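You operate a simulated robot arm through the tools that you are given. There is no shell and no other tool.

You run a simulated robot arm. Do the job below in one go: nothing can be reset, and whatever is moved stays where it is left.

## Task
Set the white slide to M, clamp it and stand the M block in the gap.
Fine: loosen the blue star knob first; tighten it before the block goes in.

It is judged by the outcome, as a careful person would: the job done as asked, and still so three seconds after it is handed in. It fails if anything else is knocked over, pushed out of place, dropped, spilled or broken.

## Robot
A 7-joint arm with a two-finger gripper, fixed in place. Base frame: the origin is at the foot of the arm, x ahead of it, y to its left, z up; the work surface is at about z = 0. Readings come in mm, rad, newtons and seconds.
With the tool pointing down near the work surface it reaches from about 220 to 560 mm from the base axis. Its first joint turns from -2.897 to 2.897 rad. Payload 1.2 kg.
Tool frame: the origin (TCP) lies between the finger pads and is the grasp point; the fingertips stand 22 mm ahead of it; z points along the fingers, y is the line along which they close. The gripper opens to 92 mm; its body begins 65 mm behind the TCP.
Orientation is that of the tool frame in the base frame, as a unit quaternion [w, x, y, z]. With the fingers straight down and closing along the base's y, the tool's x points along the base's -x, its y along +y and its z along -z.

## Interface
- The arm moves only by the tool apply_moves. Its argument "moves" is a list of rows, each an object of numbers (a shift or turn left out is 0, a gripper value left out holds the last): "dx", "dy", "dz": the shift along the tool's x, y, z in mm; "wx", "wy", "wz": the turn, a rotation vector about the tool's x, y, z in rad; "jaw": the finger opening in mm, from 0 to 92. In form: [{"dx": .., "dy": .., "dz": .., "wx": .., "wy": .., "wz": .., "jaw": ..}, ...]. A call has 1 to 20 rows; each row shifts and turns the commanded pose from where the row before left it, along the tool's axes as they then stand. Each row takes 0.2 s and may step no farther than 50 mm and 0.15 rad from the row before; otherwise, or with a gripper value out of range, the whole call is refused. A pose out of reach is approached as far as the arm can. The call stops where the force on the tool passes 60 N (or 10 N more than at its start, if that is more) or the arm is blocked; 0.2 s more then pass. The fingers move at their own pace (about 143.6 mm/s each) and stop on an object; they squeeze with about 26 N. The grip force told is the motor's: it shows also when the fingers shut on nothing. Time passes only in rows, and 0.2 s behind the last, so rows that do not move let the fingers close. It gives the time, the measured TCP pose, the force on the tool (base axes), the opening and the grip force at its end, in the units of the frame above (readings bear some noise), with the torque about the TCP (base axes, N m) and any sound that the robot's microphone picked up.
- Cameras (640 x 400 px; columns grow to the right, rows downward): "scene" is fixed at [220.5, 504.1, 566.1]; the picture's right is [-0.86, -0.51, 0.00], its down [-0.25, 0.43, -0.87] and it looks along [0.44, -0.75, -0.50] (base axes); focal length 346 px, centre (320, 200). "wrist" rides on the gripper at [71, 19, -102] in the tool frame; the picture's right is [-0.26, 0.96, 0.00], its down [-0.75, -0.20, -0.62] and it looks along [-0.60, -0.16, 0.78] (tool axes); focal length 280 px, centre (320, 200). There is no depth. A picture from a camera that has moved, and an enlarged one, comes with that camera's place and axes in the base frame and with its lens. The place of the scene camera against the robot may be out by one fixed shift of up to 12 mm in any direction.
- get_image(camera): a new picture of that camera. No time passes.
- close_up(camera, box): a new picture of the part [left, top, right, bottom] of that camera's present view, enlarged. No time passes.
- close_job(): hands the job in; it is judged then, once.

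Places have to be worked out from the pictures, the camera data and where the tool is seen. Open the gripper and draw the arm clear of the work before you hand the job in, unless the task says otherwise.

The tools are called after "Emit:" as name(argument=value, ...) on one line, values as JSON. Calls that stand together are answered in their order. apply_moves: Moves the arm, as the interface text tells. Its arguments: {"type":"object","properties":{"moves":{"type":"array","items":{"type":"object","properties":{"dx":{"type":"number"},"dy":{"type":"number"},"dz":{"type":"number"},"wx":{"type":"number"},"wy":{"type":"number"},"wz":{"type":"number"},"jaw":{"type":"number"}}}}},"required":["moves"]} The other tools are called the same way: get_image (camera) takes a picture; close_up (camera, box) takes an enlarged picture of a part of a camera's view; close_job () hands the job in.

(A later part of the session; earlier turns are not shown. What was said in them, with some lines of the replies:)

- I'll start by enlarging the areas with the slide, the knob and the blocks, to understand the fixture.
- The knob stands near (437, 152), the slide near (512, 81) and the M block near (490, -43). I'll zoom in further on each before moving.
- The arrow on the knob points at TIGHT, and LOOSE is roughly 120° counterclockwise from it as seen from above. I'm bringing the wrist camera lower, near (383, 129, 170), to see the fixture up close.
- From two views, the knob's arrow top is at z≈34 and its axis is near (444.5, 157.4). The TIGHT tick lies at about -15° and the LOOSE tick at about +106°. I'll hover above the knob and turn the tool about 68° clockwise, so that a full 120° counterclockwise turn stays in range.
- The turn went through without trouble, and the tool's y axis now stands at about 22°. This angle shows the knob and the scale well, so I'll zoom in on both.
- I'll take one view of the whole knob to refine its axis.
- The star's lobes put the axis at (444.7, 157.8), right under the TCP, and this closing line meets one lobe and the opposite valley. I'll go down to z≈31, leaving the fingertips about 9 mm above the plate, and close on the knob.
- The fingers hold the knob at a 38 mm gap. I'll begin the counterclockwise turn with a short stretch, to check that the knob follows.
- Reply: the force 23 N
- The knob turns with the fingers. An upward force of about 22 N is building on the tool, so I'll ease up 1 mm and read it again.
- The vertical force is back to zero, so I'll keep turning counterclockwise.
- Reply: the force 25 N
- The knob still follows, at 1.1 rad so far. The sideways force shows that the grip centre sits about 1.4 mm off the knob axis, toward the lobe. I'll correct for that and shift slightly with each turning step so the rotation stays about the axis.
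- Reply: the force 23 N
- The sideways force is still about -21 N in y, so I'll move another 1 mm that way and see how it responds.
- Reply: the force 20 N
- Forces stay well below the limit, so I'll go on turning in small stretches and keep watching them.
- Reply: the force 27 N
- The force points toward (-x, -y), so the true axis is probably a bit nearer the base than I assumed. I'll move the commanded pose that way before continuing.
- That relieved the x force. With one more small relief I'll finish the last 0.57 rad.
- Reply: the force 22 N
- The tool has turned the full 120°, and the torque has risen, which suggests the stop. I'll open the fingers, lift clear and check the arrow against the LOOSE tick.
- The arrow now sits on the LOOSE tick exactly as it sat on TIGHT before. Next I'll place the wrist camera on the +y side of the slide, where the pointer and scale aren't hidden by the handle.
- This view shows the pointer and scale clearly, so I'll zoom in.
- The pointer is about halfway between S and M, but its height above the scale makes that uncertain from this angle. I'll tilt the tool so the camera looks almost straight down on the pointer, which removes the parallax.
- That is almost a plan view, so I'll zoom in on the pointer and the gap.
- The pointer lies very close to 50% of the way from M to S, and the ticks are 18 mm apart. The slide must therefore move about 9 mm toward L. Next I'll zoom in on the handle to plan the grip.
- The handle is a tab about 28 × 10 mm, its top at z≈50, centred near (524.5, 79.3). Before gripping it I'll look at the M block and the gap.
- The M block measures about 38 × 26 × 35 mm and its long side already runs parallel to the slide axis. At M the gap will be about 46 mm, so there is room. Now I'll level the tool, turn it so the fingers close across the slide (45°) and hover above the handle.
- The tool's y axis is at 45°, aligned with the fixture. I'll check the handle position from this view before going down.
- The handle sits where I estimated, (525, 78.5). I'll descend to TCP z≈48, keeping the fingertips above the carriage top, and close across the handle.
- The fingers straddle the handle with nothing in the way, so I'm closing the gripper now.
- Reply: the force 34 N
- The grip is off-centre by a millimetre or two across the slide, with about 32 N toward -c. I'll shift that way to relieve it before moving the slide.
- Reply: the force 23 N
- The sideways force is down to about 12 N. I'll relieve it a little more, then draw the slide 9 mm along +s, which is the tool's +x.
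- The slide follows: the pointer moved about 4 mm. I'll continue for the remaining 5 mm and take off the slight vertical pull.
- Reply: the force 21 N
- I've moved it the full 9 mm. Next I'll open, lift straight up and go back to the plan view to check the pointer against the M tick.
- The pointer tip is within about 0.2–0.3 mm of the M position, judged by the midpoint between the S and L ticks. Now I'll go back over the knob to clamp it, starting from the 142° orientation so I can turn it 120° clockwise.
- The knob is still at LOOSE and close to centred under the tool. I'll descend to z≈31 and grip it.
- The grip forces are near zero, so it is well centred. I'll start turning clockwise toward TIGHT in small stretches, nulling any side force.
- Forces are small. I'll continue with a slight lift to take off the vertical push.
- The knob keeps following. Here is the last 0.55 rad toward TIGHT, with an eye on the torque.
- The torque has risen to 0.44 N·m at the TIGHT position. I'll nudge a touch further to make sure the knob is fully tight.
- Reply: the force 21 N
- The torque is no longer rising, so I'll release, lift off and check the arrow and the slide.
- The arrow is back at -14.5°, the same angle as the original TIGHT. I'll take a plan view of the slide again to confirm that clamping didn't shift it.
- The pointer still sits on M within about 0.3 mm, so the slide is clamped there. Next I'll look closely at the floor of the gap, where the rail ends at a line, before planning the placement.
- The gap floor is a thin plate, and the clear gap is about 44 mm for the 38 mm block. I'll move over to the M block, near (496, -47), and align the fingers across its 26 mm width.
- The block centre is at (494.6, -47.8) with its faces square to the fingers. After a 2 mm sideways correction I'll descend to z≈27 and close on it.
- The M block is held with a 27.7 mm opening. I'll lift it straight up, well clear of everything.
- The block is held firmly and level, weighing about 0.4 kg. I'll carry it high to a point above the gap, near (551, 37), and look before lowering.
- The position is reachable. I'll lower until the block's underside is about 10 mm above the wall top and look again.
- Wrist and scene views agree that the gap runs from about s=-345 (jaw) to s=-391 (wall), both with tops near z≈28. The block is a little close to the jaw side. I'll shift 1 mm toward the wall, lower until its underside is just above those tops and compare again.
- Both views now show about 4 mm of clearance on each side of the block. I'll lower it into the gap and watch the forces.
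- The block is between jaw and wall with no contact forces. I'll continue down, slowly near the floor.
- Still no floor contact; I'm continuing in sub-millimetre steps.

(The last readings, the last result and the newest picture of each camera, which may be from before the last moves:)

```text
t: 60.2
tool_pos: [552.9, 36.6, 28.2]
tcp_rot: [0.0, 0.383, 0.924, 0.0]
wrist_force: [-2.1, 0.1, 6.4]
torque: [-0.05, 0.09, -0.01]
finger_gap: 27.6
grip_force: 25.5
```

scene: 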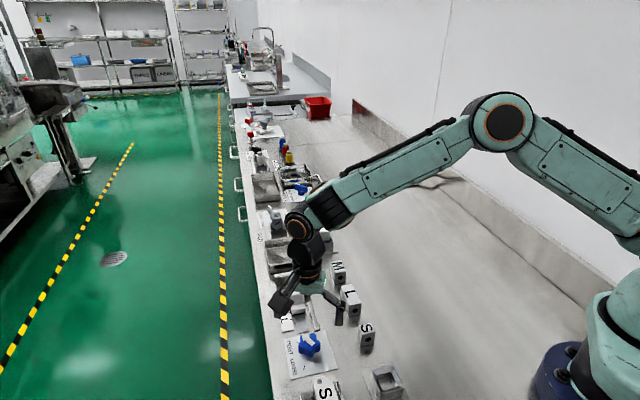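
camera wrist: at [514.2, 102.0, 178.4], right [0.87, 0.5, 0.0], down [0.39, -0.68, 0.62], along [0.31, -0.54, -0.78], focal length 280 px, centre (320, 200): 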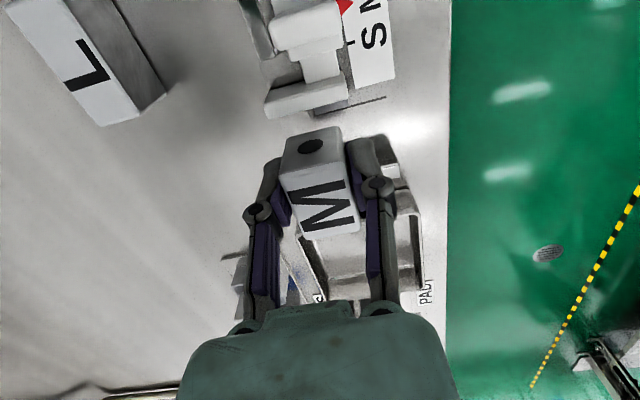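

The block has touched the floor plate: Fz went from -3 to +6 N. I'll open the fingers and withdraw straight up.

Emit:
apply_moves(moves=[{"jaw": 34}, {"jaw": 44}, {"jaw": 52}, {}])

Emit:
close_up(camera="scene", box=[270, 250, 330, 300])

Emit:
close_up(camera="wrist", box=[230, 50, 410, 250])

```text
t: 61.2
tool_pos: [553.2, 36.8, 27.7]
tcp_rot: [0.0, 0.383, 0.924, 0.001]
wrist_force: [0.5, 0.5, -0.3]
torque: [0.0, 0.01, -0.01]
finger_gap: 52.1
grip_force: 0.1
```

```text
8.00 times, centred on (300, 275) of scene
camera zoom: at [220.5, 504.1, 566.1], right [-0.86, -0.51, 0.0], down [-0.25, 0.43, -0.87], along [0.44, -0.75, -0.5], focal length 2767 px, centre (480, -400)
```

zoom: 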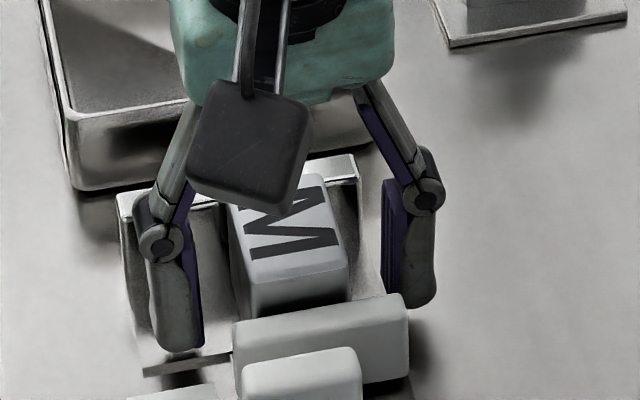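

```text
2.00 times, centred on (320, 150) of wrist
camera zoom: at [515.6, 101.5, 128.4], right [0.87, 0.5, 0.0], down [0.39, -0.68, 0.63], along [0.31, -0.54, -0.78], focal length 561 px, centre (320, 300)
```

zoom: 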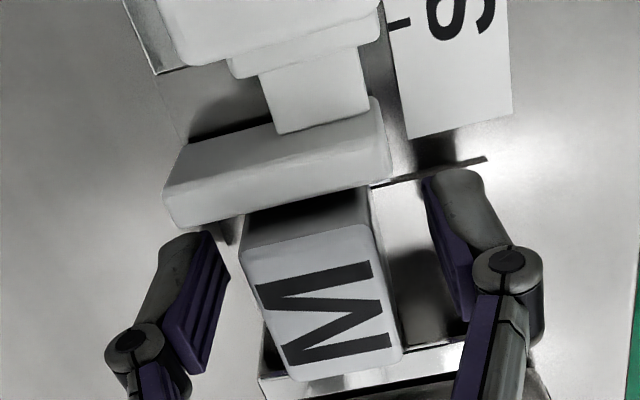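

The block stands free between the jaw and the wall, and the fingers are clear of it. I'm now lifting straight up out of the gap.

Emit:
apply_moves(moves=[{"dz": -15}, {"dz": -25}, {"dz": -35}, {"dz": -35}, {}])

Emit:
get_image(camera="wrist")

Emit:
close_up(camera="scene", box=[260, 240, 340, 310])

Emit:
close_up(camera="wrist", box=[260, 10, 420, 160])

```text
t: 62.4
tool_pos: [552.9, 37.3, 137.2]
tcp_rot: [0.0, 0.383, 0.924, 0.001]
wrist_force: [0.0, -0.7, 0.4]
torque: [-0.02, 0.01, 0.03]
finger_gap: 52.0
grip_force: 0.0
```

```text
taken
camera wrist: at [516.2, 100.8, 238.5], right [0.87, 0.5, 0.0], down [0.39, -0.68, 0.63], along [0.31, -0.54, -0.78], focal length 280 px, centre (320, 200)
```

wrist: 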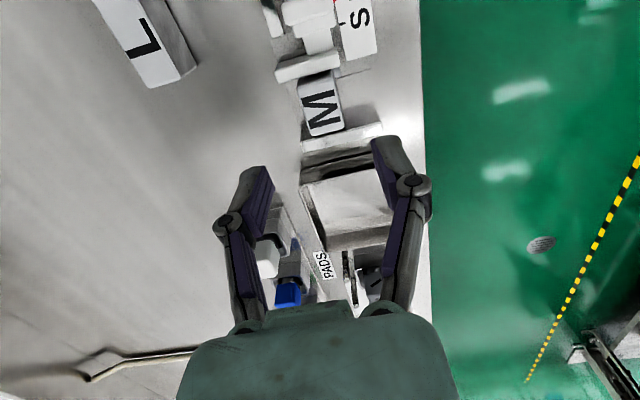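

```text
5.71 times, centred on (300, 275) of scene
camera zoom: at [220.5, 504.1, 566.1], right [-0.86, -0.51, 0.0], down [-0.25, 0.43, -0.87], along [0.44, -0.75, -0.5], focal length 1976 px, centre (434, -229)
```

zoom: 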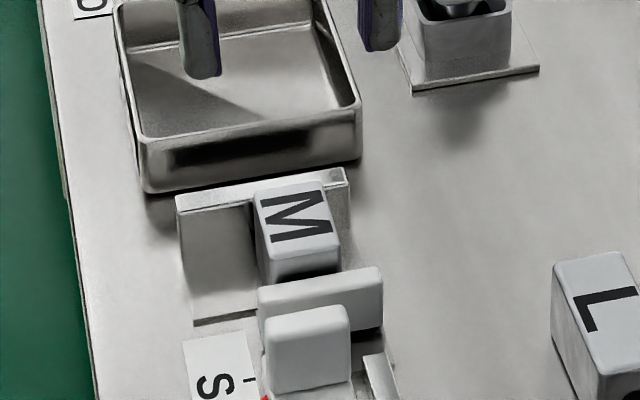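

```text
2.67 times, centred on (340, 85) of wrist
camera zoom: at [516.2, 100.8, 238.5], right [0.87, 0.5, 0.0], down [0.39, -0.68, 0.63], along [0.31, -0.54, -0.78], focal length 748 px, centre (267, 507)
```

zoom: 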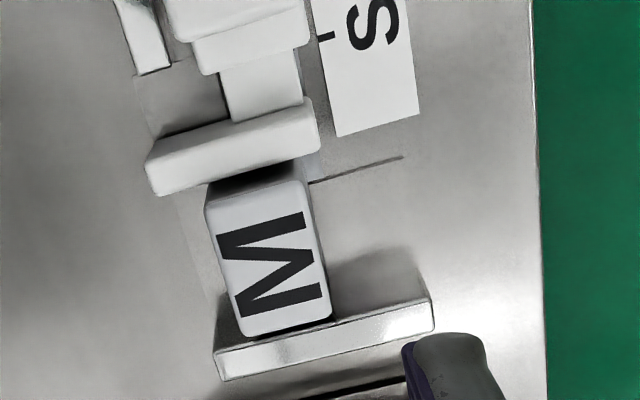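

The block stands level in the gap between jaw and wall. I'll retract the arm up and back with the gripper open, then do a final check of everything.

Emit:
apply_moves(moves=[{"dz": -45, "jaw": 80}, {"dz": -45}, {"dx": 15, "dy": -22.6, "dz": -16.6}, {"dx": 15, "dy": -22.6, "dz": -16.6}, {"dx": 15, "dy": -22.6, "dz": -16.6}, {"dx": 15, "dy": -22.6, "dz": -16.6}, {"dx": 15, "dy": -22.6, "dz": -16.6}, {}, {}])

Emit:
get_image(camera="scene")

Emit:
get_image(camera="wrist")

Emit:
close_up(camera="scene", box=[260, 250, 350, 370])

Emit:
close_up(camera="scene", box=[265, 255, 325, 315])

```text
t: 64.4
tool_pos: [412.0, 10.0, 309.2]
tcp_rot: [0.0, 0.383, 0.924, -0.001]
wrist_force: [0.2, -0.3, 0.0]
torque: [-0.02, 0.03, 0.0]
finger_gap: 79.9
grip_force: 0.1
out of reach, approached as far as the arm can: row 2
```

```text
taken
```

scene: 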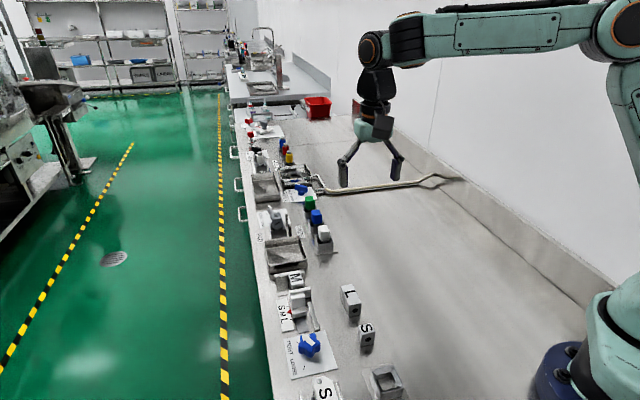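

```text
taken
camera wrist: at [375.3, 74.7, 409.8], right [0.87, 0.5, 0.0], down [0.39, -0.68, 0.62], along [0.31, -0.54, -0.78], focal length 280 px, centre (320, 200)
```

wrist: 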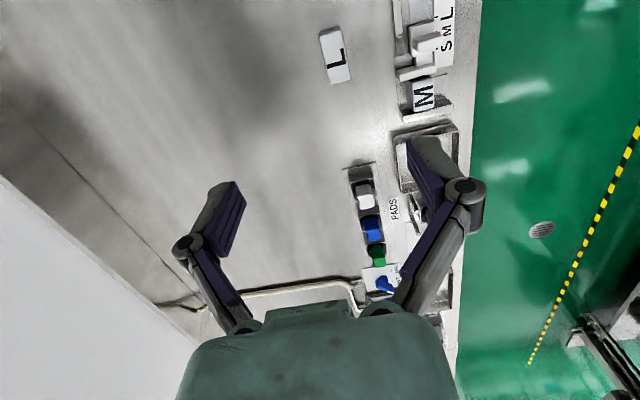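

```text
3.33 times, centred on (305, 310) of scene
camera zoom: at [220.5, 504.1, 566.1], right [-0.86, -0.51, 0.0], down [-0.25, 0.43, -0.87], along [0.44, -0.75, -0.5], focal length 1153 px, centre (370, -167)
```

zoom: 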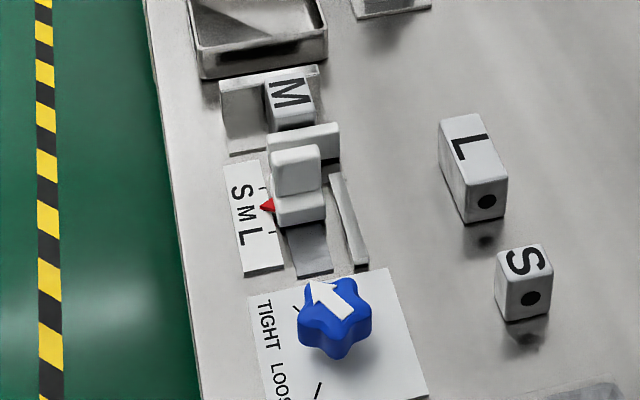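

```text
6.67 times, centred on (295, 285) of scene
camera zoom: at [220.5, 504.1, 566.1], right [-0.86, -0.51, 0.0], down [-0.25, 0.43, -0.87], along [0.44, -0.75, -0.5], focal length 2306 px, centre (487, -367)
```

zoom: 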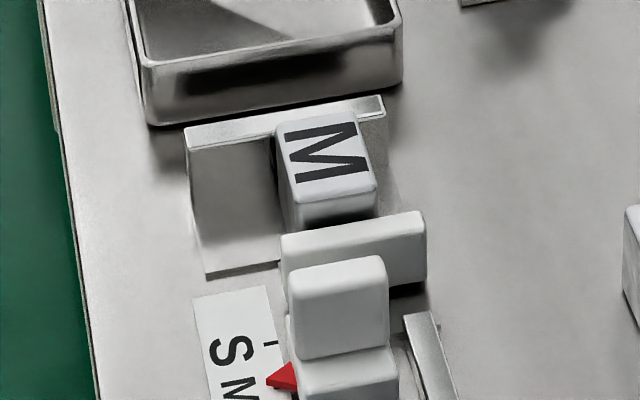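

The final views show the pointer on M, the knob arrow on TIGHT and the M block standing upright in the gap. The L and S blocks look undisturbed, and the arm is clear with the gripper open. I'm handing the job in.

Emit:
close_job()

```text
The job is handed in.
```

The white slide is set to M and clamped, and the M block is standing upright in the gap between the jaw and the wall. I handed the job in.

- **Order:** I loosened the blue star knob first, moved the slide, then tightened the knob before the block went in.
- **Slide:** the pointer measured about 0.3 mm from the M mark, slightly toward L. I checked it again after tightening and the slide had not shifted.
- **Knob:** the arrow is back at the same angle it had on TIGHT at the start.
- **Block:** M faces up, and before lowering I measured about 4 mm of clearance to the jaw and to the wall.
- **Surroundings:** the L and S blocks look undisturbed, and I saw nothing else moved. The arm is clear of the work with the gripper open.
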